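You operate a simulated robot arm through the tools that you are given. There is no shell and no other tool. Be economical: measure what you need, move in short steps, check, and stop when the job is done.

You are at the controls of a simulated two-armed robot. One attempt, no reset.

Task
Turn the heat off, then run the steel plate under the roller once.
Fine: lever down for the pass, then open; leave the hot plate on the bed; switch off.

It is judged by the outcome, as a careful person would: the job done as asked, and still so three seconds after it is handed in. It fails if anything else is knocked over, pushed out of place, dropped, spilled or broken.

Robot
Two 7-joint arms with two-finger grippers on one trunk, hanging from a carriage that runs on a gantry, over the field with the corners [43.7, -258], [43.6, 12], [-84.4, 12], [-84.3, -258] (x, y) and turns from -5.027 to 6.964 rad about z. Base frame: it is fixed where the carriage stands at the start and does not move with it; the origin is on the floor, on the carriage's upright axis, x ahead of it, y to its left, z up. Units: cm, rad, N and s.
The left shoulder is at the start at [4, 15.8, 128.6], the right one opposite. With the tool pointing down near the work surface each hand reaches from about 10 to 32 cm from the robot's upright axis, wherever it stands, measured 20 degrees to its own side. Places, roughly: gap lever [70, -20, 120]; heat dial [50, 10, 90]; press switch [50, -40, 90]; purple strip [75, -100, 125]. Payload 1.96 kg a hand.
The tool frame of a hand sits at the grasp point between the pads (the TCP): z along the fingers, y along the line on which they close. The tips reach 2 cm beyond it. Largest opening 7.2 cm; the body of the gripper starts 3.8 cm behind the TCP.
Orientation is told as [roll, pitch, yaw] about the base's x, y, z axes, in that order, counted from this pose: with the fingers straight down and closing along the base's y, the tool's x points along the base's -x, its y along +y and its z along -z.

Tools
- The arms move only by the tool play_rows. It takes "left_targets", "right_targets" or both (then of equal length, played together; a hand with none holds still); each is a list of rows, each an object (a shift or turn left out is 0, a gripper value left out holds the last) with "claw": the finger opening in cm, from 0 to 7.2; "travel": the shift along the tool's x, y, z in cm, a list of three; "dr": the turn, a rotation vector about the tool's x, y, z in rad, a list of three. In form: [{"claw": claw, "travel": [x, y, z], "dr": [ax, ay, az]}, ...]. A call has 1 to 20 rows; each row shifts and turns the commanded pose from where the row before left it, along the tool's axes as they then stand. Rows are played at 5 a second. More than 5 cm and 0.15 rad between two rows, or a gripper value outside its range, and nothing of the call is played. Where a pose cannot be reached the arm comes as near as it can. A force on the tool above 90 N (or 10 N above the force at the start of the call, whichever is more), or a blocked arm, ends the call early, and 0.2 s more pass. Each finger travels about 4.5 cm/s and halts on what it meets, pressing with about 30 N; the grip force reading is that of the motor and also rises with nothing between the fingers. The clock runs only during rows and for 0.2 s after the last one: add rows that do not move to give the fingers time. It gives the time, the measured TCP pose, the force on the tool (base axes), the opening and the grip force at its end, in the units of the frame above (readings bear some noise), with the torque about the TCP (base axes, N m) and any sound that the robot's microphone picked up.
- Cameras (640 x 400 px; columns grow to the right, rows downward): "scene" is now at [23.26, -2.49, 165.03]; the picture's right is [-0.34, -0.94, 0.00], its down [-0.74, 0.26, -0.62] and it looks along [0.58, -0.21, -0.79] (base axes); focal length 214 px, centre (320, 200). "left" rides on the left gripper at [7.1, -1.9, -8.2] in its tool frame; the picture's right is [0.26, 0.97, 0.00], its down [-0.67, 0.18, -0.72] and it looks along [-0.69, 0.19, 0.70] (tool axes); focal length 280 px, centre (320, 200). "right" rides on the right gripper at [7.1, 1.9, -8.2] in its tool frame; the picture's right is [-0.26, 0.97, 0.00], its down [-0.67, -0.18, -0.72] and it looks along [-0.69, -0.19, 0.70] (tool axes); focal length 280 px, centre (320, 200). There is no depth. A picture from a camera that has moved, and an enlarged one, comes with that camera's place and axes in the base frame and with its lens.
- camera(camera): a new picture of that camera. The clock stands still meanwhile.
- lift_body(by): slides the trunk up (or, below 0, down) by that many cm; the arms and the scene camera ride with it, the base frame stays. It gives what a move gives, with no picture.
- base_move(legs): drives the robot by 1 to 6 legs, each [ahead, left, turn to the left] in cm, cm and rad, along the robot's own axes; the way and the turn of a leg run together, so that a leg with both is an arc; at most 150 cm and 3.142 rad a leg. The arms and the cameras ride along, it lands a little off, and it stops where it bumps. It keeps to its track: a leg is cut to what the track allows. It gives what a move gives.
- pan_tilt(pan, tilt): turns the head with the scene camera to pan (to the left, within 1.501 rad either way) and tilt (down, from -0.506 to 1.204), counted from straight ahead of the robot. It gives what a move gives.
- inspect(camera, box): a new picture of the part [left, top, right, bottom] of that camera's present view, enlarged. The clock stands still meanwhile.
- sign_off(): hands the job in; it is judged then, once.

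Work in short steps. Places have to be worked out from the pictures, the camera data and where the tool is seen: move nearer, look again, correct. Check each grasp and each placing, and mend what went wrong. You have 120 turns and 108 pictures in all, those below and enlarged ones among them. Open the grippers and draw the arms clear of the work before you hand the job in, unless the task says otherwise; then end with one line.

The tools are called after "Call:" as a command line: name --argument value ..., lists and objects as JSON in quotes. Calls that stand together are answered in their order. play_rows: Moves the arms, as the interface text tells. Its arguments: {"type":"object","properties":{"left_targets":{"type":"array"},"right_targets":{"type":"array"}},"required":[]} The other tools are called the same way: lift_body (by) slides the trunk up or down; base_move (legs) drives the base; pan_tilt (pan, tilt) turns the head that bears the scene camera; camera (camera) takes a picture; inspect (camera, box) takes an enlarged picture of a part of a camera's view; sign_off () hands the job in.

At the start:

```text
t: 0.0
left_tool_pos: [36.32, 8.84, 147.01]
left_tool_rot: [0.005, -0.031, 0.012]
left_wrist_force: [89.5, -81.3, -216.1]
left_wrist_torque: [10.37, -10.22, 8.14]
left_opening: 7.2
left_grip_force: 0.1
right_tool_pos: [33.62, -29.83, 143.36]
right_tool_rot: [0.0, 0.001, -0.001]
right_wrist_force: [0.2, 1.2, -0.2]
right_wrist_torque: [-0.01, -0.01, -0.02]
right_opening: 7.22
right_grip_force: 0.0
trunk travel left (down, up): [-60.9, 23.1]
robot x, y, heading: [0.22, -0.15, -0.001]
head pan, tilt: [-0.344, 0.902]
```

scene: 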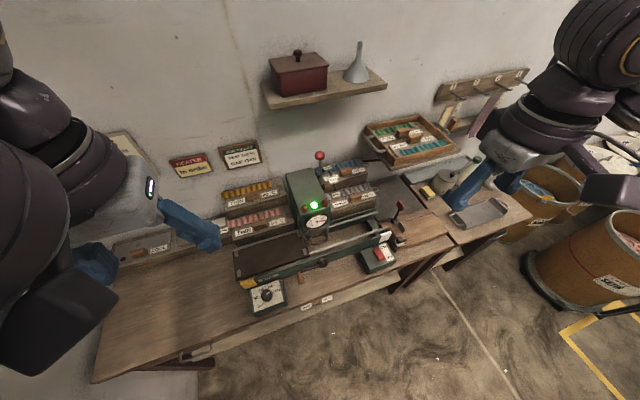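
right: 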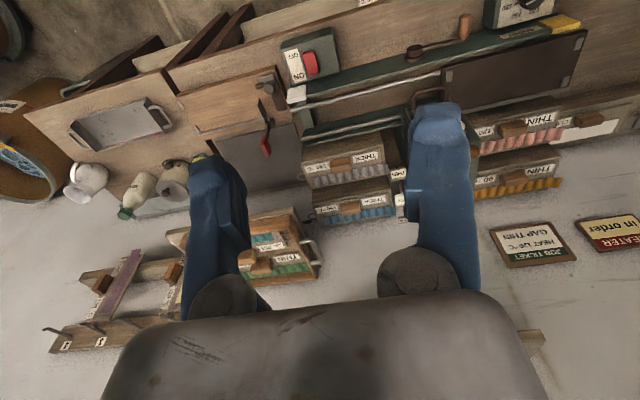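
left: 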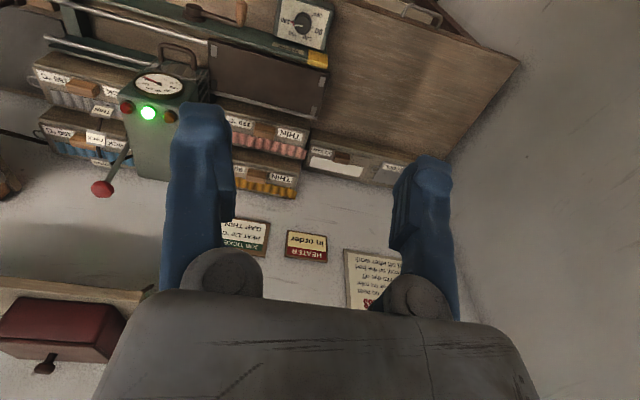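

The left wrist reports a large force at the start, though nothing visible touches it; I'll note that. First I enlarge the machine and the notices to read them.

Call:
inspect --camera "scene" --box '[220, 140, 420, 320]'

Call:
inspect --camera "scene" --box '[100, 120, 280, 270]'

Call:
inspect --camera "left" --box '[200, 200, 420, 320]'

Call:
inspect --camera "right" --box '[260, 0, 600, 220]'

```text
2.22 times, centred on (320, 230) of scene
camera zoom: at [23.26, -2.49, 165.03], right [-0.34, -0.94, 0.0], down [-0.74, 0.26, -0.62], along [0.58, -0.21, -0.79], focal length 477 px, centre (320, 133)
```

zoom: 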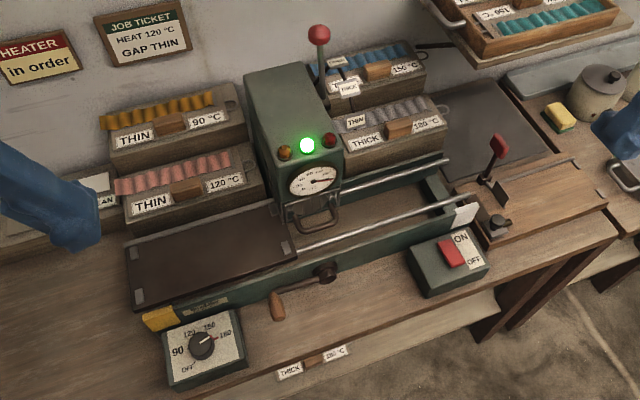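

```text
2.67 times, centred on (190, 195) of scene
camera zoom: at [23.26, -2.49, 165.03], right [-0.34, -0.94, 0.0], down [-0.74, 0.26, -0.62], along [0.58, -0.21, -0.79], focal length 572 px, centre (667, 213)
```

zoom: 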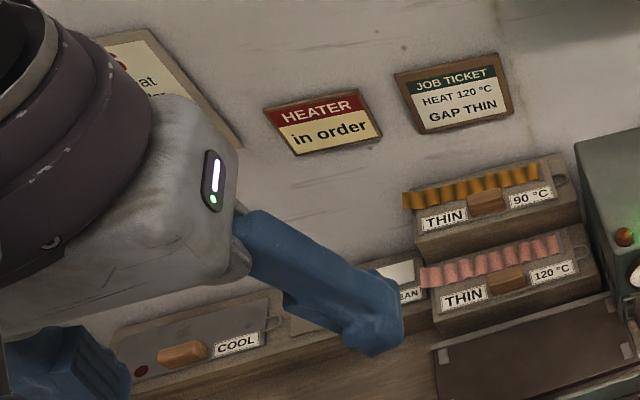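

```text
2.91 times, centred on (310, 260) of left
camera zoom: at [29.11, 6.83, 154.72], right [-0.27, 0.96, -0.01], down [0.65, 0.19, 0.74], along [0.71, 0.2, -0.68], focal length 816 px, centre (349, 26)
```

zoom: 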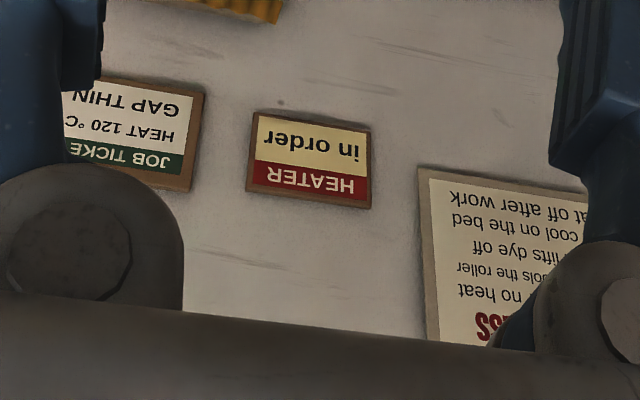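

```text
1.82 times, centred on (430, 110) of right
camera zoom: at [26.56, -28.15, 151.4], right [0.26, 0.96, 0.0], down [0.67, -0.18, 0.72], along [0.69, -0.19, -0.7], focal length 510 px, centre (120, 364)
```

zoom: 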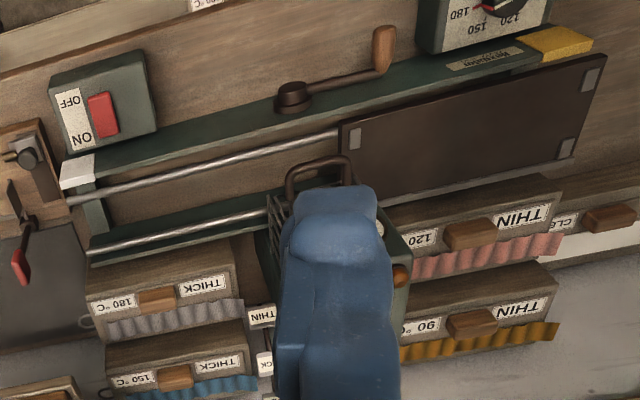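

There are COOL and CLEAN plates and a notice partly hidden. I draw the left hand back to read it.

Call:
play_rows --left_targets '[{"travel": [0, 0, -4]}, {"travel": [0, 0, -4]}]'

Call:
pan_tilt --pan 0.3 --tilt 0.7

Call:
camera --camera "scene"

Call:
camera --camera "left"

```text
t: 0.6
left_tool_pos: [35.78, 8.94, 150.09]
left_tool_rot: [0.0, -0.039, 0.011]
left_wrist_force: [0.2, 0.2, 0.4]
left_wrist_torque: [0.03, -0.05, -0.01]
left_opening: 7.19
left_grip_force: 0.0
left hand out of reach, approached as far as the arm can: row 1, 2
right_tool_pos: [33.62, -29.82, 143.35]
right_tool_rot: [0.002, -0.001, -0.002]
right_wrist_force: [-0.9, 0.2, -0.2]
right_wrist_torque: [0.0, 0.03, -0.02]
right_opening: 7.19
right_grip_force: 0.0
trunk travel left (down, up): [-60.9, 23.1]
robot x, y, heading: [-0.23, 0.2, 0.002]
head pan, tilt: [-0.344, 0.902]
```

```text
t: 1.6
left_tool_pos: [35.83, 9.06, 150.02]
left_tool_rot: [0.0, -0.04, 0.012]
left_wrist_force: [0.6, 0.3, 0.1]
left_wrist_torque: [0.03, 0.04, -0.05]
left_opening: 7.19
left_grip_force: 0.1
right_tool_pos: [33.64, -29.9, 143.36]
right_tool_rot: [0.0, -0.001, 0.0]
right_wrist_force: [0.0, -0.1, -0.2]
right_wrist_torque: [0.02, -0.01, -0.04]
right_opening: 7.2
right_grip_force: 0.0
trunk travel left (down, up): [-60.9, 23.1]
robot x, y, heading: [-0.25, -0.16, 0.003]
head pan, tilt: [0.3, 0.7]
```

```text
100 pictures are left
camera scene: at [24.28, 2.55, 166.66], right [0.29, -0.96, 0.0], down [-0.62, -0.19, -0.76], along [0.73, 0.23, -0.64], focal length 214 px, centre (320, 200)
```

scene: 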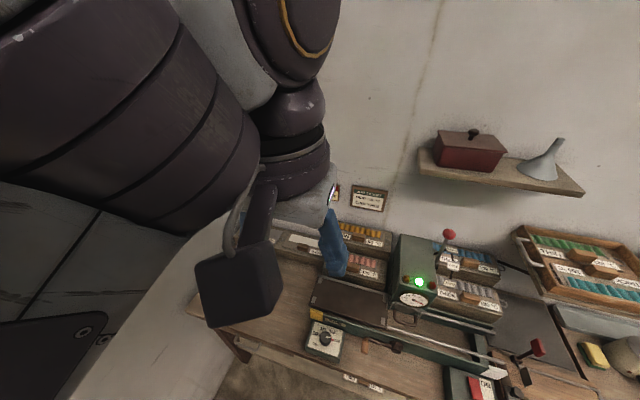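

```text
99 pictures are left
camera left: at [28.55, 7.0, 157.84], right [-0.27, 0.96, -0.01], down [0.64, 0.19, 0.74], along [0.72, 0.2, -0.67], focal length 280 px, centre (320, 200)
```

left: 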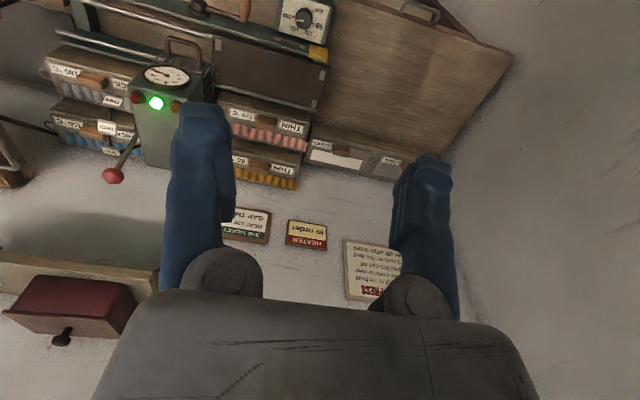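

The force reading is now zero. I shift the left hand left to uncover the notice.

Call:
play_rows --left_targets '[{"travel": [3, 4, 0]}, {"travel": [3, 4, 0]}, {"travel": [3, 4, 0]}]'

Call:
inspect --camera "left" --box '[220, 120, 440, 310]'

Call:
pan_tilt --pan -0.2 --tilt 0.95

Call:
camera --camera "scene"

```text
t: 2.4
left_tool_pos: [31.54, 18.08, 146.66]
left_tool_rot: [0.002, -0.032, 0.012]
left_wrist_force: [0.0, 1.2, -0.5]
left_wrist_torque: [-0.02, 0.0, 0.03]
left_opening: 7.2
left_grip_force: 0.0
left hand out of reach, approached as far as the arm can: row 2, 3
right_tool_pos: [33.58, -29.9, 143.34]
right_tool_rot: [-0.001, 0.0, -0.001]
right_wrist_force: [0.1, 0.4, -0.6]
right_wrist_torque: [0.01, 0.01, 0.01]
right_opening: 7.17
right_grip_force: 0.0
trunk travel left (down, up): [-60.9, 23.1]
robot x, y, heading: [-0.08, -0.1, -0.001]
head pan, tilt: [0.3, 0.7]
```

```text
2.11 times, centred on (330, 215) of left
camera zoom: at [24.26, 16.05, 154.43], right [-0.27, 0.96, -0.01], down [0.65, 0.19, 0.74], along [0.71, 0.2, -0.68], focal length 590 px, centre (299, 168)
```

zoom: 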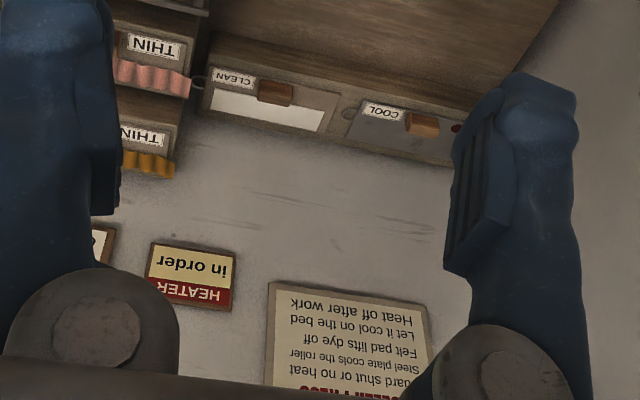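

```text
t: 3.4
left_tool_pos: [31.52, 18.02, 146.74]
left_tool_rot: [0.002, -0.032, 0.01]
left_wrist_force: [-0.5, -0.4, -0.9]
left_wrist_torque: [0.02, 0.02, -0.04]
left_opening: 7.21
left_grip_force: 0.1
right_tool_pos: [33.73, -29.86, 143.37]
right_tool_rot: [0.002, 0.001, 0.0]
right_wrist_force: [-0.3, 0.3, 0.2]
right_wrist_torque: [-0.01, 0.0, 0.01]
right_opening: 7.19
right_grip_force: 0.0
trunk travel left (down, up): [-60.9, 23.1]
robot x, y, heading: [-0.15, -0.09, 0.001]
head pan, tilt: [-0.201, 0.949]
```

```text
97 pictures are left
camera scene: at [23.29, -1.39, 164.68], right [-0.2, -0.98, 0.0], down [-0.8, 0.16, -0.58], along [0.57, -0.12, -0.81], focal length 214 px, centre (320, 200)
```

scene: 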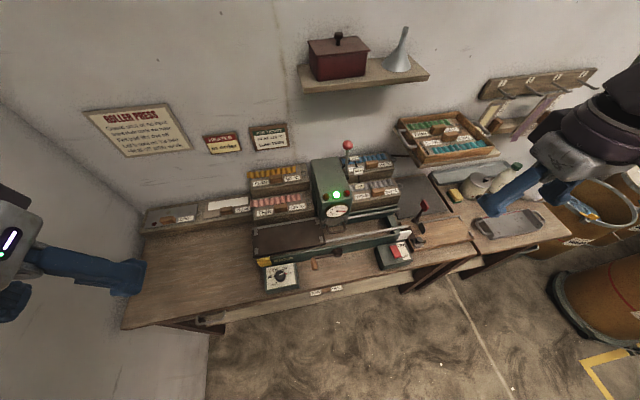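

The rules card is in view now; I enlarge it and the machine.

Call:
inspect --camera "scene" --box '[75, 95, 205, 165]'

Call:
inspect --camera "scene" --box '[245, 135, 435, 300]'

Call:
inspect --camera "scene" --box '[130, 180, 270, 260]'

```text
4.92 times, centred on (140, 130) of scene
camera zoom: at [23.29, -1.39, 164.68], right [-0.2, -0.98, 0.0], down [-0.8, 0.16, -0.58], along [0.57, -0.12, -0.81], focal length 1056 px, centre (1206, 545)
```

zoom: 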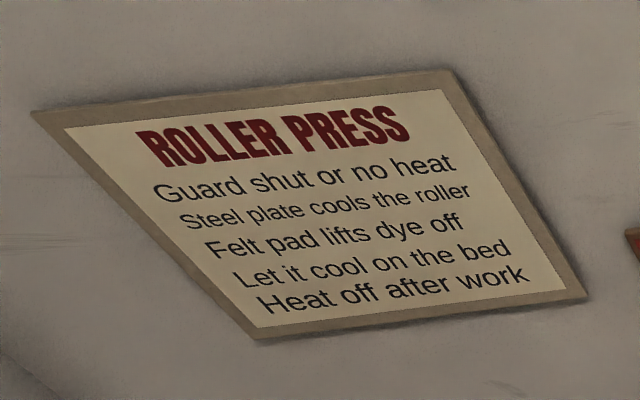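

```text
2.42 times, centred on (340, 218) of scene
camera zoom: at [23.29, -1.39, 164.68], right [-0.2, -0.98, 0.0], down [-0.8, 0.16, -0.58], along [0.57, -0.12, -0.81], focal length 520 px, centre (272, 158)
```

zoom: 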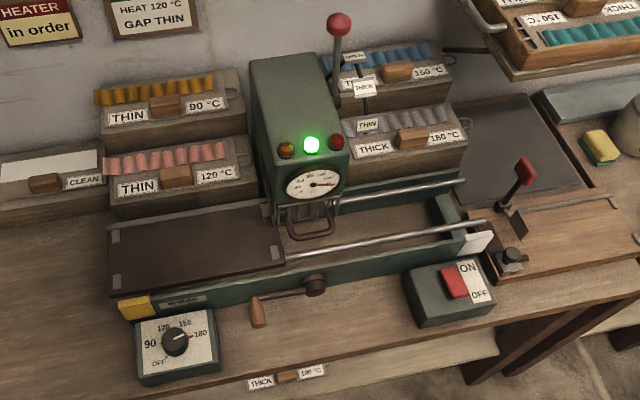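

```text
4.57 times, centred on (200, 220) of scene
camera zoom: at [23.29, -1.39, 164.68], right [-0.2, -0.98, 0.0], down [-0.8, 0.16, -0.58], along [0.57, -0.12, -0.81], focal length 980 px, centre (869, 109)
```

zoom: 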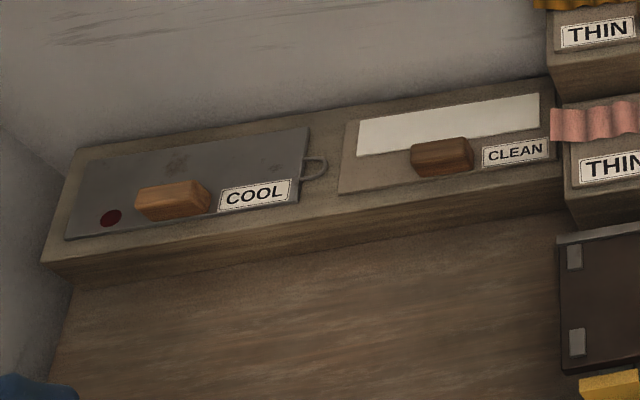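

The steel plate is the COOL one on the back-left riser; the dial points to 180, the gap lever is up (OPEN). I drive closer so the left hand can reach the dial, and look at dial, switch and lever.

Call:
base_move --legs '[[24, 2, 0]]'

Call:
pan_tilt --pan 0.0 --tilt 1.2

Call:
camera --camera "scene"

Call:
camera --camera "left"

Call:
camera --camera "right"

```text
t: 5.1
left_tool_pos: [55.21, 20.11, 146.68]
left_tool_rot: [0.002, -0.031, 0.014]
left_wrist_force: [0.2, 0.0, 0.4]
left_wrist_torque: [0.01, 0.0, 0.01]
left_opening: 7.21
left_grip_force: 0.3
right_tool_pos: [57.54, -27.74, 143.14]
right_tool_rot: [-0.002, -0.001, 0.002]
right_wrist_force: [-0.1, 0.0, 0.7]
right_wrist_torque: [0.0, 0.02, 0.01]
right_opening: 7.2
right_grip_force: 0.0
trunk travel left (down, up): [-60.9, 23.1]
robot x, y, heading: [23.75, 2.03, 0.007]
head pan, tilt: [-0.201, 0.949]
```

```text
t: 5.9
left_tool_pos: [55.22, 20.19, 146.71]
left_tool_rot: [0.003, -0.031, 0.014]
left_wrist_force: [-0.2, 0.1, -1.0]
left_wrist_torque: [0.01, -0.01, 0.01]
left_opening: 7.22
left_grip_force: 0.1
right_tool_pos: [57.59, -27.79, 143.31]
right_tool_rot: [0.0, 0.0, 0.001]
right_wrist_force: [0.2, 0.7, -0.7]
right_wrist_torque: [-0.03, 0.01, -0.02]
right_opening: 7.2
right_grip_force: 0.1
trunk travel left (down, up): [-60.9, 23.1]
robot x, y, heading: [23.76, 2.15, 0.004]
head pan, tilt: [0.0, 1.201]
```

```text
93 pictures are left
camera scene: at [45.62, 2.16, 163.06], right [0.0, -1.0, 0.0], down [-0.93, 0.0, -0.36], along [0.36, 0.0, -0.93], focal length 214 px, centre (320, 200)
```

scene: 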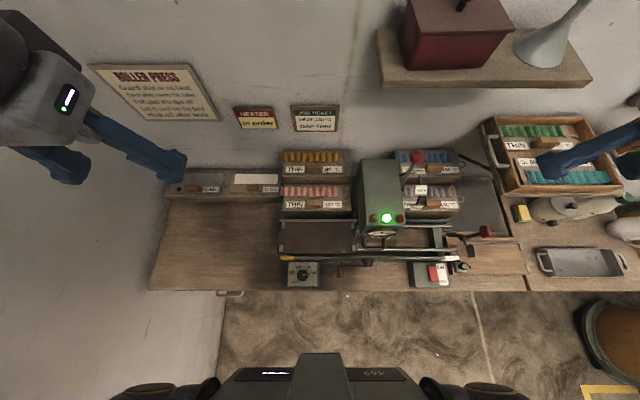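

```text
92 pictures are left
camera left: at [48.11, 18.17, 154.45], right [-0.28, 0.96, -0.01], down [0.65, 0.19, 0.74], along [0.71, 0.2, -0.68], focal length 280 px, centre (320, 200)
```

left: 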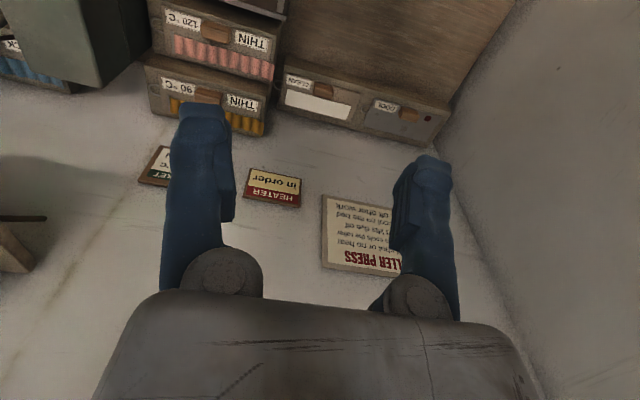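

```text
91 pictures are left
camera right: at [50.5, -26.02, 151.4], right [0.26, 0.97, 0.0], down [0.67, -0.18, 0.72], along [0.69, -0.19, -0.7], focal length 280 px, centre (320, 200)
```

right: 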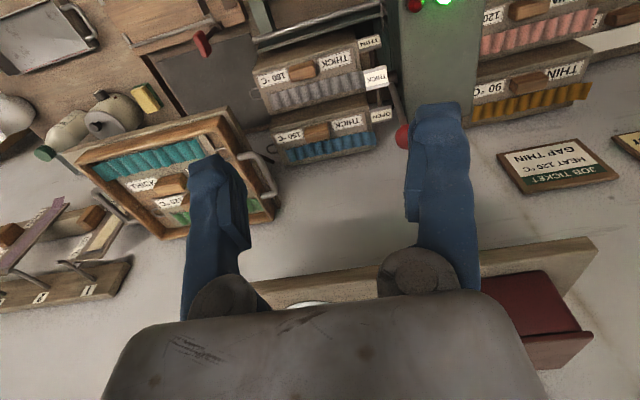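

I get a close look at the dial, crank, switch and lever from here.

Call:
inspect --camera "scene" --box '[270, 215, 400, 295]'

Call:
inspect --camera "scene" --box '[350, 145, 500, 295]'

```text
4.92 times, centred on (335, 255) of scene
camera zoom: at [45.62, 2.16, 163.06], right [0.0, -1.0, 0.0], down [-0.93, 0.0, -0.36], along [0.36, 0.0, -0.93], focal length 1056 px, centre (246, -71)
```

zoom: 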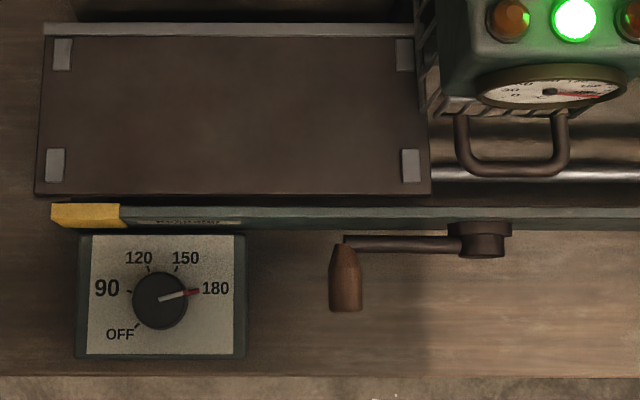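

```text
2.67 times, centred on (425, 220) of scene
camera zoom: at [45.62, 2.16, 163.06], right [0.0, -1.0, 0.0], down [-0.93, 0.0, -0.36], along [0.36, 0.0, -0.93], focal length 572 px, centre (40, 147)
```

zoom: 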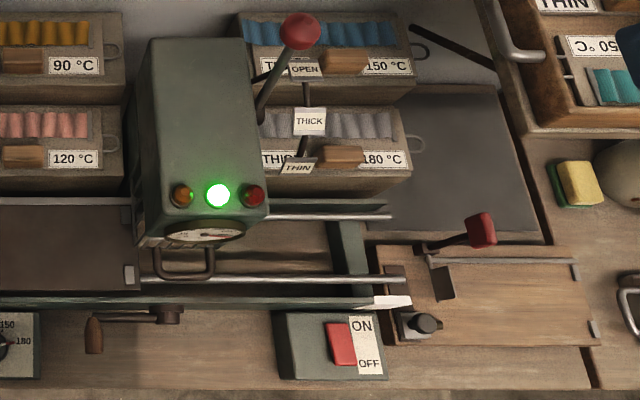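

Dial knob at about (48, 7.7, ~91), pointer at 180; OFF lies about 216° counter-clockwise. I bring the left hand above it, to z≈105.

Call:
play_rows --left_targets '[{"travel": [0.7, -1.3, 4.1]}, {"travel": [0.7, -1.3, 4.1]}, {"travel": [0.7, -1.3, 4.1]}, {"travel": [0.7, -1.3, 4.1]}, {"travel": [0.7, -1.3, 4.1]}, {"travel": [0.7, -1.3, 4.1]}, {"travel": [0.7, -1.3, 4.1]}, {"travel": [0.7, -1.3, 4.1]}, {"travel": [0.7, -1.3, 4.1]}, {"travel": [0.7, -1.3, 4.1]}, {"travel": [0, 0, 0]}]'

Call:
camera --camera "left"

Call:
camera --camera "scene"

```text
t: 8.3
left_tool_pos: [58.17, 5.96, 110.56]
left_tool_rot: [-0.065, -0.03, 0.056]
left_wrist_force: [-0.8, 1.0, 0.9]
left_wrist_torque: [-0.02, 0.01, -0.01]
left_opening: 7.19
left_grip_force: 0.0
left hand out of reach, approached as far as the arm can: row 2, 3, 4, 5, 6
right_tool_pos: [57.5, -27.72, 143.34]
right_tool_rot: [0.0, -0.001, 0.001]
right_wrist_force: [-0.1, 1.0, -1.0]
right_wrist_torque: [-0.02, 0.05, 0.01]
right_opening: 7.19
right_grip_force: 0.1
trunk travel left (down, up): [-60.9, 23.1]
robot x, y, heading: [24.12, 1.67, 0.002]
head pan, tilt: [0.0, 1.201]
```

```text
88 pictures are left
camera left: at [51.14, 4.23, 118.55], right [-0.31, 0.95, -0.07], down [0.64, 0.27, 0.72], along [0.7, 0.18, -0.69], focal length 280 px, centre (320, 200)
```

left: 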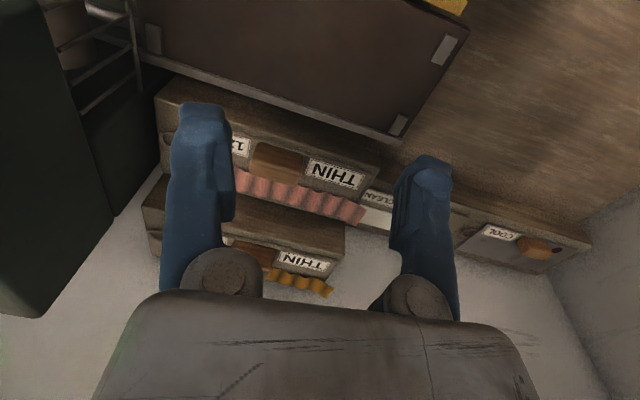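

```text
87 pictures are left
camera scene: at [45.62, 2.17, 163.06], right [0.0, -1.0, 0.0], down [-0.93, 0.0, -0.36], along [0.36, 0.0, -0.93], focal length 214 px, centre (320, 200)
```

scene: 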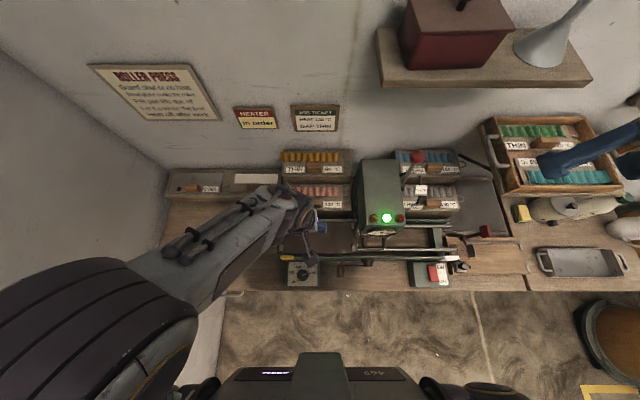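

The hand ended off target at (58, 6, 110), clear of things. I move it back over the dial.

Call:
play_rows --left_targets '[{"travel": [3.4, 0.6, 0], "dr": [0.06, 0, 0]}, {"travel": [3.4, 0.6, 0]}, {"travel": [3.4, 0.6, 0]}, {"travel": [0, 0, 3], "claw": 5.6}, {"travel": [0, 0, 0]}]'

Call:
camera --camera "left"

```text
t: 9.5
left_tool_pos: [47.46, 7.08, 106.35]
left_tool_rot: [-0.08, -0.032, 0.024]
left_wrist_force: [0.0, 0.1, -0.2]
left_wrist_torque: [0.0, 0.02, -0.05]
left_opening: 5.59
left_grip_force: 0.1
right_tool_pos: [57.59, -27.85, 143.33]
right_tool_rot: [0.0, -0.002, 0.002]
right_wrist_force: [0.5, 0.7, 0.7]
right_wrist_torque: [-0.04, 0.01, -0.01]
right_opening: 7.21
right_grip_force: 0.1
trunk travel left (down, up): [-60.9, 23.1]
robot x, y, heading: [23.99, 2.23, 0.007]
head pan, tilt: [0.0, 1.201]
```

```text
86 pictures are left
camera left: at [40.24, 5.87, 114.18], right [-0.28, 0.96, -0.08], down [0.64, 0.25, 0.72], along [0.71, 0.15, -0.69], focal length 280 px, centre (320, 200)
```

left: 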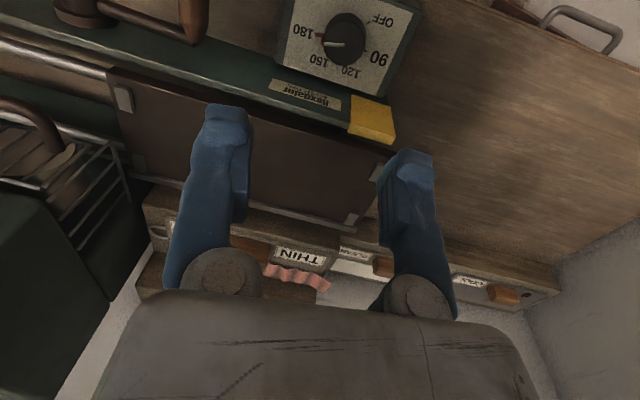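

Triangulated knob: (48.05, 8.1), top z ≈86.5. I level the hand, centre it, turn it to yaw −0.95 and lower it part way.

Call:
play_rows --left_targets '[{"travel": [-0.6, 1.0, 0], "dr": [-0.09, 0, 0]}, {"dr": [0, 0, 0.136]}, {"dr": [0, 0, 0.136]}, {"dr": [0, 0, 0.136]}, {"dr": [0, 0, 0.136]}, {"dr": [0, 0, 0.136]}, {"dr": [0, 0, 0.136]}, {"dr": [0, 0, 0.136]}, {"travel": [0, 0, 4]}, {"travel": [0, 0, 4]}, {}]'

Call:
camera --camera "left"

Call:
inspect --camera "scene" --box '[240, 200, 380, 300]'

```text
t: 11.9
left_tool_pos: [48.32, 9.01, 97.92]
left_tool_rot: [0.046, 0.009, -0.937]
left_wrist_force: [-1.0, -0.1, 0.0]
left_wrist_torque: [0.01, -0.02, 0.02]
left_opening: 5.6
left_grip_force: 0.1
right_tool_pos: [57.54, -27.78, 143.32]
right_tool_rot: [0.001, -0.002, 0.002]
right_wrist_force: [0.1, 0.1, -0.5]
right_wrist_torque: [-0.02, 0.02, 0.02]
right_opening: 7.21
right_grip_force: 0.1
trunk travel left (down, up): [-60.9, 23.1]
robot x, y, heading: [23.59, 2.19, 0.005]
head pan, tilt: [0.0, 1.201]
```

```text
85 pictures are left
camera left: at [42.43, 13.33, 105.95], right [0.62, 0.78, 0.05], down [0.52, -0.46, 0.72], along [0.58, -0.42, -0.7], focal length 280 px, centre (320, 200)
```

left: 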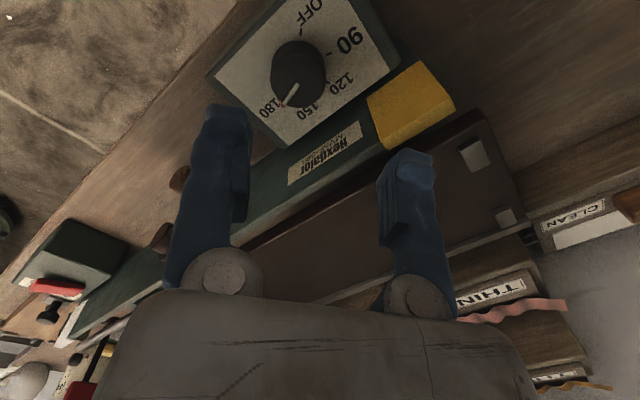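

```text
4.00 times, centred on (310, 250) of scene
camera zoom: at [45.61, 2.17, 163.06], right [0.0, -1.0, 0.0], down [-0.93, 0.0, -0.36], along [0.36, 0.0, -0.93], focal length 858 px, centre (360, 0)
```

zoom: 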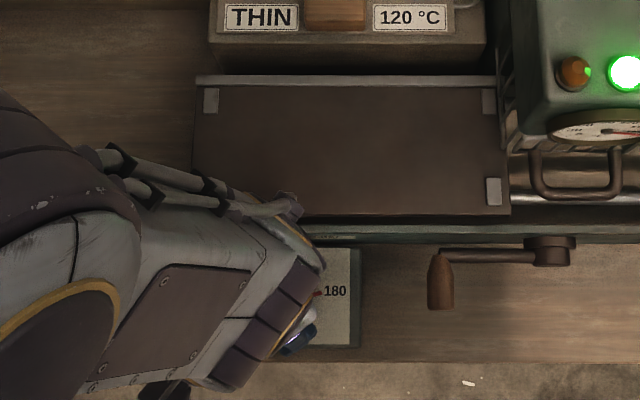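

The knob shows at (48.2, 8.2). I correct the tilt and offset and lower to TCP z≈88.5, then look.

Call:
play_rows --left_targets '[{"travel": [-0.57, -0.66, 0], "dr": [0.027, -0.037, 0]}, {"travel": [0, 0, 3]}, {"travel": [0, 0, 3]}, {"travel": [0, 0, 3]}, {}]'

Call:
camera --camera "left"

```text
t: 13.1
left_tool_pos: [48.08, 7.79, 88.78]
left_tool_rot: [0.019, -0.027, -0.937]
left_wrist_force: [-0.2, 0.6, -0.2]
left_wrist_torque: [0.01, 0.01, 0.01]
left_opening: 5.56
left_grip_force: 0.1
right_tool_pos: [57.59, -27.78, 143.24]
right_tool_rot: [0.0, 0.001, 0.003]
right_wrist_force: [0.5, 0.4, -0.2]
right_wrist_torque: [-0.02, 0.0, 0.0]
right_opening: 7.23
right_grip_force: 0.1
trunk travel left (down, up): [-60.9, 23.1]
robot x, y, heading: [23.96, 2.05, 0.002]
head pan, tilt: [0.0, 1.201]
```

```text
83 pictures are left
camera left: at [42.19, 12.63, 96.64], right [0.62, 0.78, 0.01], down [0.52, -0.43, 0.74], along [0.58, -0.45, -0.68], focal length 280 px, centre (320, 200)
```

left: 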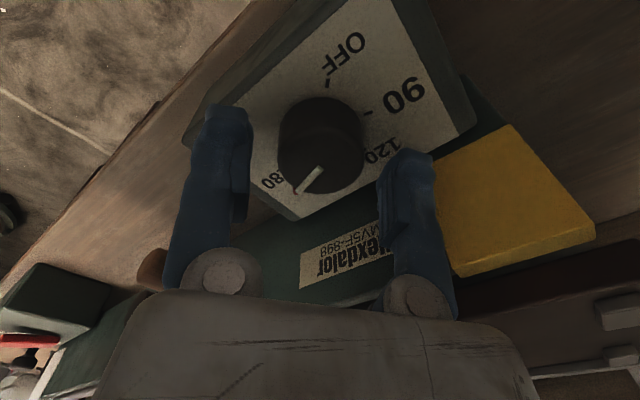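

The knob sits between the fingers. I lower 2 cm and close.

Call:
play_rows --left_targets '[{"travel": [0, 0, 1]}, {"travel": [0, 0, 1]}, {"claw": 3.0}, {"claw": 3.0}, {"claw": 3.0}, {"claw": 3.0}]'

Call:
camera --camera "left"

```text
t: 13.8
left_tool_pos: [48.14, 7.66, 87.34]
left_tool_rot: [0.011, -0.03, -0.938]
left_wrist_force: [-11.8, 4.2, 121.5]
left_wrist_torque: [-1.88, 3.43, -0.82]
left_opening: 5.58
left_grip_force: 15.4
right_tool_pos: [57.62, -27.59, 143.53]
right_tool_rot: [0.001, -0.003, 0.002]
right_wrist_force: [-0.7, -0.1, -0.2]
right_wrist_torque: [0.01, -0.01, -0.01]
right_opening: 7.19
right_grip_force: 0.1
trunk travel left (down, up): [-60.9, 23.1]
robot x, y, heading: [23.66, 1.73, 0.001]
head pan, tilt: [0.0, 1.201]
stopped in row 3 (left hand): the force on the tool passed its limit at 97 N (the readings are from after the stop); the commanded pose is now the measured one
```

```text
82 pictures are left
camera left: at [42.41, 12.6, 95.19], right [0.62, 0.78, 0.0], down [0.53, -0.42, 0.74], along [0.58, -0.46, -0.68], focal length 280 px, centre (320, 200)
```

left: 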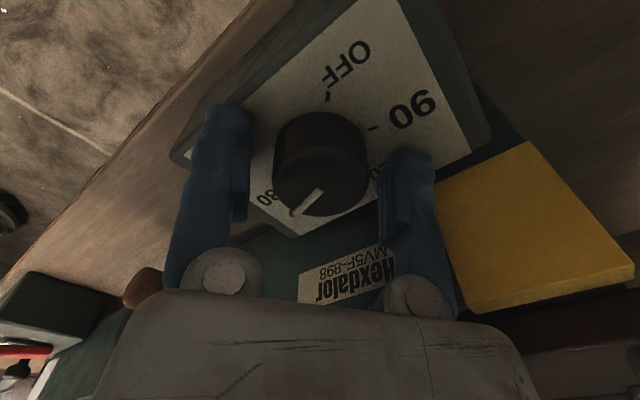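

The −y finger tip touched the dial face at TCP 87.3. I raise 0.5 cm and close on the knob.

Call:
play_rows --left_targets '[{"travel": [0, 0, -0.5]}, {"claw": 3.0}, {"claw": 3.0}, {"claw": 3.0}, {"claw": 3.0}, {"claw": 3.0}]'

```text
t: 15.2
left_tool_pos: [47.96, 7.68, 87.41]
left_tool_rot: [0.009, -0.032, -0.935]
left_wrist_force: [-20.6, -5.1, 71.8]
left_wrist_torque: [-1.31, 2.32, -0.16]
left_opening: 4.92
left_grip_force: 13.9
right_tool_pos: [57.46, -27.79, 143.25]
right_tool_rot: [0.0, 0.0, 0.002]
right_wrist_force: [0.6, 0.1, 0.2]
right_wrist_torque: [0.0, -0.02, 0.0]
right_opening: 7.21
right_grip_force: 0.0
trunk travel left (down, up): [-60.9, 23.1]
robot x, y, heading: [24.18, 2.12, 0.0]
head pan, tilt: [0.0, 1.201]
```

Still pressing the face; I raise a bit more and let the fingers close.

Call:
play_rows --left_targets '[{"travel": [0, 0, -0.5]}, {"travel": [0, 0, -0.2]}, {"claw": 3.0}, {"claw": 3.0}, {"claw": 3.0}]'

Call:
camera --camera "left"

```text
t: 16.4
left_tool_pos: [48.12, 7.73, 88.09]
left_tool_rot: [0.013, -0.028, -0.936]
left_wrist_force: [-2.7, -3.6, -18.9]
left_wrist_torque: [-0.11, -0.08, 0.03]
left_opening: 3.58
left_grip_force: 40.2
right_tool_pos: [57.49, -27.77, 143.3]
right_tool_rot: [0.0, -0.001, 0.003]
right_wrist_force: [0.2, 0.7, -0.4]
right_wrist_torque: [0.01, -0.03, -0.01]
right_opening: 7.19
right_grip_force: 0.0
trunk travel left (down, up): [-60.9, 23.1]
robot x, y, heading: [23.76, 1.86, 0.0]
head pan, tilt: [0.0, 1.201]
```

```text
81 pictures are left
camera left: at [42.29, 12.52, 95.87], right [0.62, 0.78, 0.01], down [0.53, -0.42, 0.74], along [0.58, -0.46, -0.67], focal length 280 px, centre (320, 200)
```

left: 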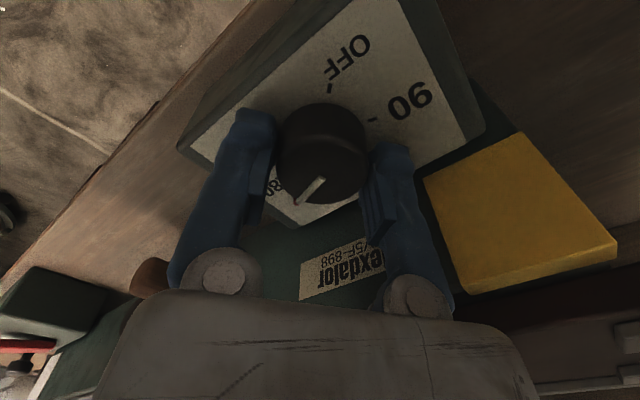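

Knob gripped (3.6 cm). I turn it counter-clockwise by 1.9 rad.

Call:
play_rows --left_targets '[{"dr": [0, 0, -0.136]}, {"dr": [0, 0, -0.136]}, {"dr": [0, 0, -0.136]}, {"dr": [0, 0, -0.136]}, {"dr": [0, 0, -0.136]}, {"dr": [0, 0, -0.136]}, {"dr": [0, 0, -0.136]}, {"dr": [0, 0, -0.136]}, {"dr": [0, 0, -0.136]}, {"dr": [0, 0, -0.136]}, {"dr": [0, 0, -0.136]}, {"dr": [0, 0, -0.136]}, {"dr": [0, 0, -0.136]}, {"dr": [0, 0, -0.136]}, {}]'

Call:
camera --camera "left"

```text
t: 19.6
left_tool_pos: [48.09, 8.2, 88.27]
left_tool_rot: [-0.03, -0.006, 0.967]
left_wrist_force: [-6.7, 15.8, 33.2]
left_wrist_torque: [0.43, 0.22, -0.04]
left_opening: 3.55
left_grip_force: 39.3
right_tool_pos: [57.59, -27.4, 143.18]
right_tool_rot: [0.004, 0.0, 0.0]
right_wrist_force: [0.1, 0.4, 0.4]
right_wrist_torque: [0.01, 0.02, 0.01]
right_opening: 7.22
right_grip_force: 0.1
trunk travel left (down, up): [-60.9, 23.1]
robot x, y, heading: [23.83, 2.0, 0.005]
head pan, tilt: [0.0, 1.201]
```

```text
80 pictures are left
camera left: at [45.6, 1.49, 96.28], right [-0.94, 0.33, -0.03], down [0.21, 0.67, 0.71], along [0.26, 0.67, -0.7], focal length 280 px, centre (320, 200)
```

left: 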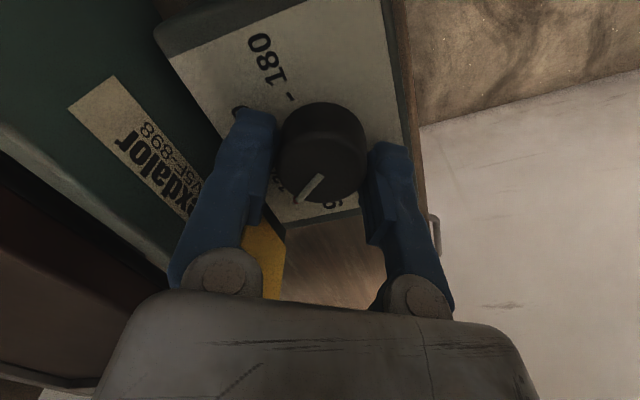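

The knob followed. I try continuing with the same grip.

Call:
play_rows --left_targets '[{"dr": [0, 0, -0.136]}, {"dr": [0, 0, -0.136]}, {"dr": [0, 0, -0.136]}, {"dr": [0, 0, -0.136]}, {"dr": [0, 0, -0.136]}, {"dr": [0, 0, -0.136]}, {}]'

```text
t: 21.2
left_tool_pos: [47.92, 8.15, 88.05]
left_tool_rot: [-0.025, 0.019, 1.785]
left_wrist_force: [-12.3, 17.1, -11.6]
left_wrist_torque: [0.66, 0.27, 0.02]
left_opening: 3.54
left_grip_force: 39.8
right_tool_pos: [57.36, -27.47, 143.17]
right_tool_rot: [0.004, 0.001, 0.002]
right_wrist_force: [-0.4, 0.7, 0.2]
right_wrist_torque: [0.01, 0.03, 0.03]
right_opening: 7.2
right_grip_force: 0.1
trunk travel left (down, up): [-60.9, 23.1]
robot x, y, heading: [23.99, 1.78, 0.005]
head pan, tilt: [0.0, 1.201]
```

Going well (2.72 rad turned). I continue ~1 rad.

Call:
play_rows --left_targets '[{"dr": [0, 0, -0.13]}, {"dr": [0, 0, -0.13]}, {"dr": [0, 0, -0.13]}, {"dr": [0, 0, -0.13]}, {"dr": [0, 0, -0.13]}, {"dr": [0, 0, -0.13]}, {"dr": [0, 0, -0.13]}, {"dr": [0, 0, -0.1]}, {}]'

Call:
camera --camera "left"

```text
t: 23.2
left_tool_pos: [48.03, 8.02, 88.16]
left_tool_rot: [0.004, 0.034, 2.797]
left_wrist_force: [-10.1, 6.9, 13.7]
left_wrist_torque: [-0.14, -0.54, -0.28]
left_opening: 3.54
left_grip_force: 39.9
right_tool_pos: [57.43, -27.66, 143.26]
right_tool_rot: [0.002, -0.001, 0.001]
right_wrist_force: [0.3, -0.2, 0.0]
right_wrist_torque: [-0.02, 0.02, -0.02]
right_opening: 7.2
right_grip_force: 0.1
trunk travel left (down, up): [-60.9, 23.1]
robot x, y, heading: [24.22, 2.27, 0.003]
head pan, tilt: [0.0, 1.201]
```

```text
79 pictures are left
camera left: at [55.29, 7.58, 96.41], right [-0.08, -1.0, 0.01], down [-0.72, 0.07, 0.69], along [-0.69, 0.05, -0.72], focal length 280 px, centre (320, 200)
```

left: 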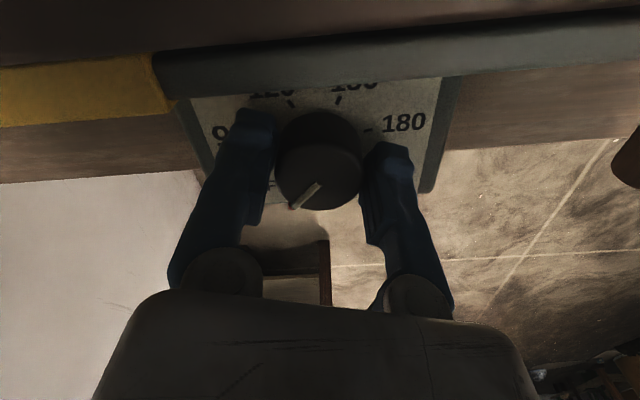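

Turned 214°, a small torque appears (end stop). I release, raise, and check the pointer.

Call:
play_rows --left_targets '[{"claw": 5.6}, {"claw": 5.6}, {"claw": 5.6}, {"travel": [0, 0, -4]}, {"travel": [0, 0, -5]}, {"travel": [0, 0, -5]}, {"dr": [0, 0, 0.14]}, {"dr": [0, 0, 0.14]}, {"dr": [0, 0, 0.14]}, {"dr": [0, 0, 0.14]}, {"dr": [0, 0, 0.14]}, {"dr": [0, 0, 0.14]}, {"dr": [0, 0, 0.14]}, {"dr": [0, 0, 0.14]}, {"dr": [0, 0, 0.14]}, {"dr": [0, 0, 0.14]}, {}]'

Call:
camera --camera "left"

Call:
inspect --camera "scene" --box '[270, 215, 400, 295]'

```text
t: 26.8
left_tool_pos: [51.1, 8.9, 100.61]
left_tool_rot: [-0.032, 0.011, 1.39]
left_wrist_force: [0.2, 0.5, 0.7]
left_wrist_torque: [-0.01, 0.0, -0.01]
left_opening: 5.6
left_grip_force: 0.1
left hand out of reach, approached as far as the arm can: row 5, 6
right_tool_pos: [57.54, -27.72, 143.29]
right_tool_rot: [0.0, -0.001, 0.003]
right_wrist_force: [0.1, 0.0, -0.4]
right_wrist_torque: [-0.06, 0.02, 0.02]
right_opening: 7.18
right_grip_force: 0.1
trunk travel left (down, up): [-60.9, 23.1]
robot x, y, heading: [23.61, 1.85, 0.001]
head pan, tilt: [0.0, 1.201]
```

```text
78 pictures are left
camera left: at [51.67, 1.77, 108.75], right [-1.0, -0.09, -0.03], down [-0.08, 0.71, 0.7], along [-0.04, 0.7, -0.71], focal length 280 px, centre (320, 200)
```

left: 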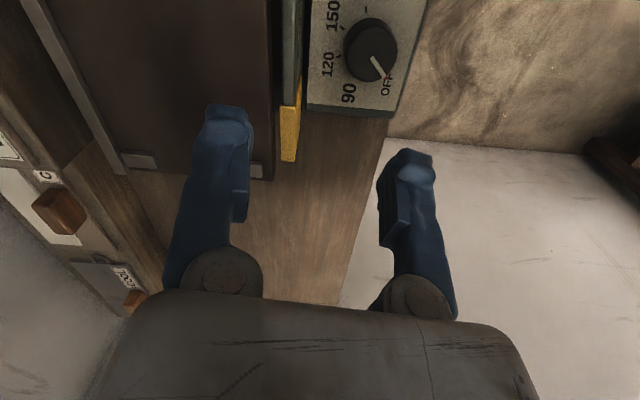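

```text
4.92 times, centred on (335, 255) of scene
camera zoom: at [45.62, 2.19, 163.06], right [0.0, -1.0, 0.0], down [-0.93, 0.0, -0.36], along [0.36, 0.0, -0.93], focal length 1056 px, centre (246, -71)
```

zoom: 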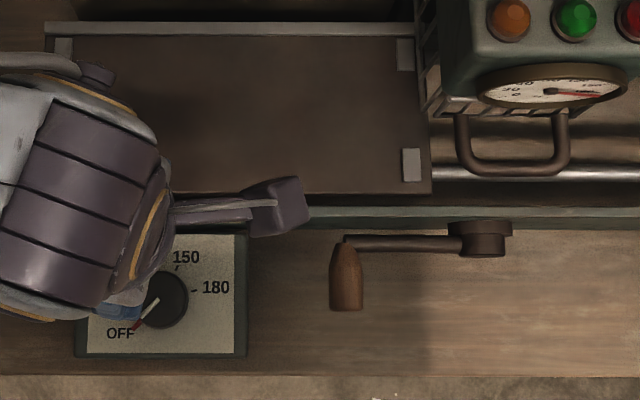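

Dial is at OFF and the green lamp is out. Next the COOL plate, handle near (78, 49.6, 91), is far from the axis; I raise the trunk for clearance, drive to the corner of the field and turn slightly right so the left shoulder faces it.

Call:
lift_body --by 20

Call:
base_move --legs '[[0, 9, 0], [18.5, 0, -0.3]]'

Call:
pan_tilt --pan 0.6 --tilt 1.1

Call:
camera --camera "scene"

Call:
camera --camera "left"

```text
t: 29.0
left_tool_pos: [51.16, 8.89, 120.61]
left_tool_rot: [-0.031, 0.011, 1.395]
left_wrist_force: [0.7, -0.9, 0.3]
left_wrist_torque: [-0.02, -0.01, 0.02]
left_opening: 5.62
left_grip_force: 0.1
right_tool_pos: [57.61, -27.76, 163.22]
right_tool_rot: [-0.001, -0.002, 0.002]
right_wrist_force: [0.1, -1.1, 0.2]
right_wrist_torque: [0.04, -0.01, 0.02]
right_opening: 7.21
right_grip_force: 0.1
trunk travel left (down, up): [-80.9, 3.1]
robot x, y, heading: [23.34, 1.78, 0.003]
head pan, tilt: [0.0, 1.201]
```

```text
t: 31.2
left_tool_pos: [69.97, 7.06, 120.63]
left_tool_rot: [-0.032, 0.011, 1.099]
left_wrist_force: [0.0, -0.1, 0.1]
left_wrist_torque: [-0.04, -0.01, 0.0]
left_opening: 5.61
left_grip_force: 0.1
right_tool_pos: [65.42, -29.89, 163.29]
right_tool_rot: [0.0, 0.0, -0.292]
right_wrist_force: [0.2, 0.4, -0.6]
right_wrist_torque: [-0.01, 0.0, -0.04]
right_opening: 7.21
right_grip_force: 0.1
trunk travel left (down, up): [-80.9, 3.1]
robot x, y, heading: [41.72, 8.3, -0.29]
head pan, tilt: [0.0, 1.201]
```

```text
t: 32.2
left_tool_pos: [69.95, 7.04, 120.51]
left_tool_rot: [-0.032, 0.01, 1.099]
left_wrist_force: [0.0, 0.7, -0.3]
left_wrist_torque: [0.05, -0.02, -0.01]
left_opening: 5.6
left_grip_force: 0.1
right_tool_pos: [65.44, -29.83, 163.36]
right_tool_rot: [-0.001, 0.001, -0.292]
right_wrist_force: [1.2, 0.1, -0.6]
right_wrist_torque: [0.01, 0.01, -0.01]
right_opening: 7.2
right_grip_force: 0.0
trunk travel left (down, up): [-80.9, 3.1]
robot x, y, heading: [41.74, 8.38, -0.288]
head pan, tilt: [0.6, 1.1]
```

```text
76 pictures are left
camera scene: at [63.36, 5.86, 183.66], right [0.3, -0.95, 0.0], down [-0.85, -0.27, -0.45], along [0.43, 0.14, -0.89], focal length 214 px, centre (320, 200)
```

scene: 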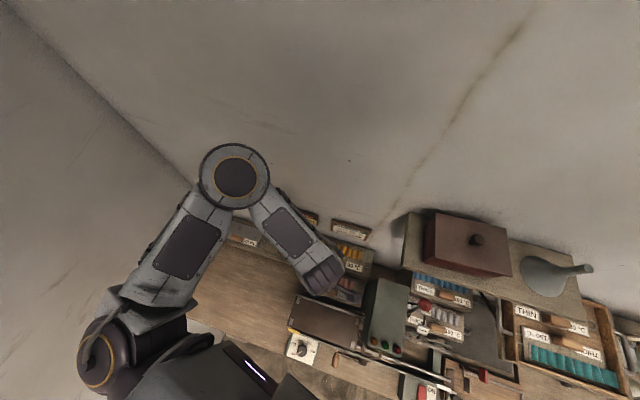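

```text
75 pictures are left
camera left: at [68.37, 0.16, 128.74], right [-0.98, 0.2, -0.03], down [0.13, 0.7, 0.7], along [0.16, 0.68, -0.71], focal length 280 px, centre (320, 200)
```

left: 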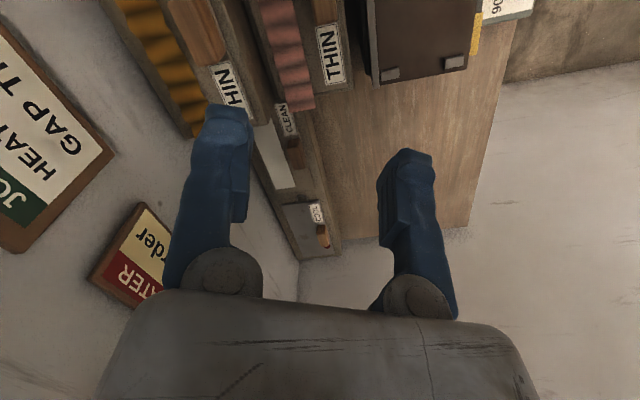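

The arm is folded with spare reach towards the plate. I carry the left hand left at z≈120 in steps.

Call:
play_rows --left_targets '[{"travel": [-4.1, 1.2, 0]}, {"travel": [-4.1, 1.2, 0]}, {"travel": [-4.1, 1.2, 0]}, {"travel": [-4.1, 1.2, 0]}, {"travel": [-4.1, 1.2, 0]}, {}]'

Call:
camera --camera "scene"

```text
t: 33.6
left_tool_pos: [73.82, 28.0, 120.32]
left_tool_rot: [-0.035, 0.011, 1.1]
left_wrist_force: [-0.1, -0.3, 0.1]
left_wrist_torque: [0.02, -0.02, 0.01]
left_opening: 5.6
left_grip_force: 0.0
right_tool_pos: [65.47, -29.83, 163.29]
right_tool_rot: [-0.001, 0.001, -0.293]
right_wrist_force: [0.0, -0.3, -0.3]
right_wrist_torque: [0.04, 0.05, 0.01]
right_opening: 7.18
right_grip_force: 0.0
trunk travel left (down, up): [-80.9, 3.1]
robot x, y, heading: [41.83, 8.34, -0.289]
head pan, tilt: [0.6, 1.1]
```

```text
74 pictures are left
camera scene: at [63.35, 5.87, 183.66], right [0.3, -0.95, 0.0], down [-0.85, -0.27, -0.45], along [0.43, 0.14, -0.89], focal length 214 px, centre (320, 200)
```

scene: 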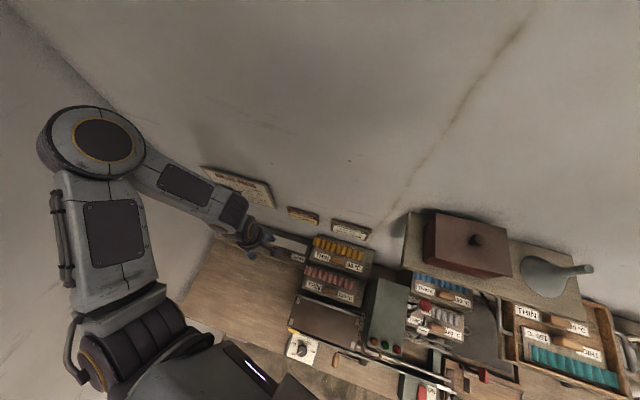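

Works. I continue, watching the elbow against the side wall.

Call:
play_rows --left_targets '[{"travel": [-4.1, 1.2, 0]}, {"travel": [-4.1, 1.2, 0]}, {}]'

Call:
camera --camera "scene"

Call:
camera --camera "left"

```text
t: 34.4
left_tool_pos: [75.39, 36.39, 120.04]
left_tool_rot: [-0.031, 0.01, 1.1]
left_wrist_force: [-0.4, 0.2, 0.4]
left_wrist_torque: [0.03, 0.01, -0.01]
left_opening: 5.61
left_grip_force: 0.1
right_tool_pos: [65.52, -29.77, 163.25]
right_tool_rot: [0.0, 0.0, -0.291]
right_wrist_force: [-0.5, -0.4, 0.4]
right_wrist_torque: [-0.05, 0.0, -0.03]
right_opening: 7.18
right_grip_force: 0.0
trunk travel left (down, up): [-80.9, 3.1]
robot x, y, heading: [41.99, 8.28, -0.291]
head pan, tilt: [0.6, 1.1]
```

```text
73 pictures are left
camera scene: at [63.35, 5.87, 183.66], right [0.3, -0.95, 0.0], down [-0.85, -0.27, -0.45], along [0.43, 0.14, -0.89], focal length 214 px, centre (320, 200)
```

scene: 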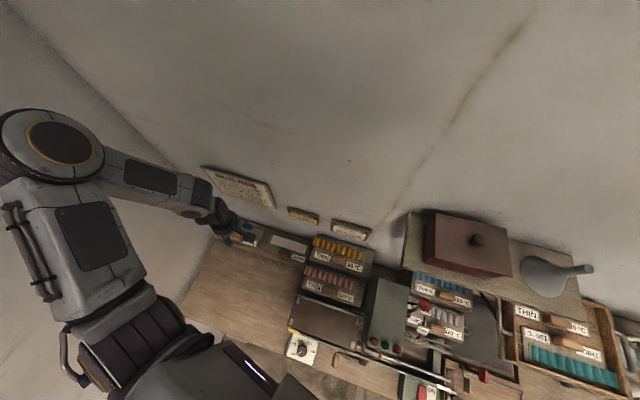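

```text
72 pictures are left
camera left: at [73.86, 29.44, 128.22], right [-0.98, 0.2, -0.03], down [0.13, 0.7, 0.7], along [0.16, 0.68, -0.71], focal length 280 px, centre (320, 200)
```

left: 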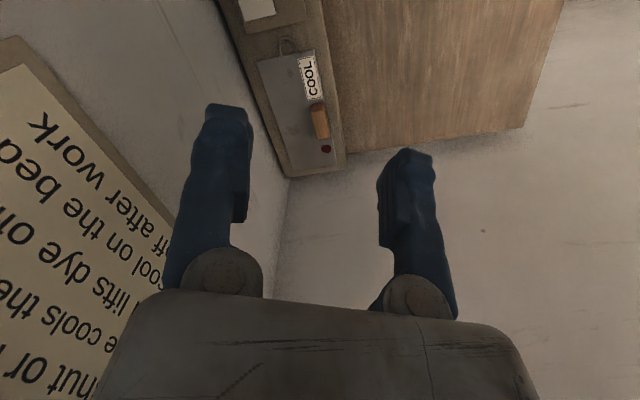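

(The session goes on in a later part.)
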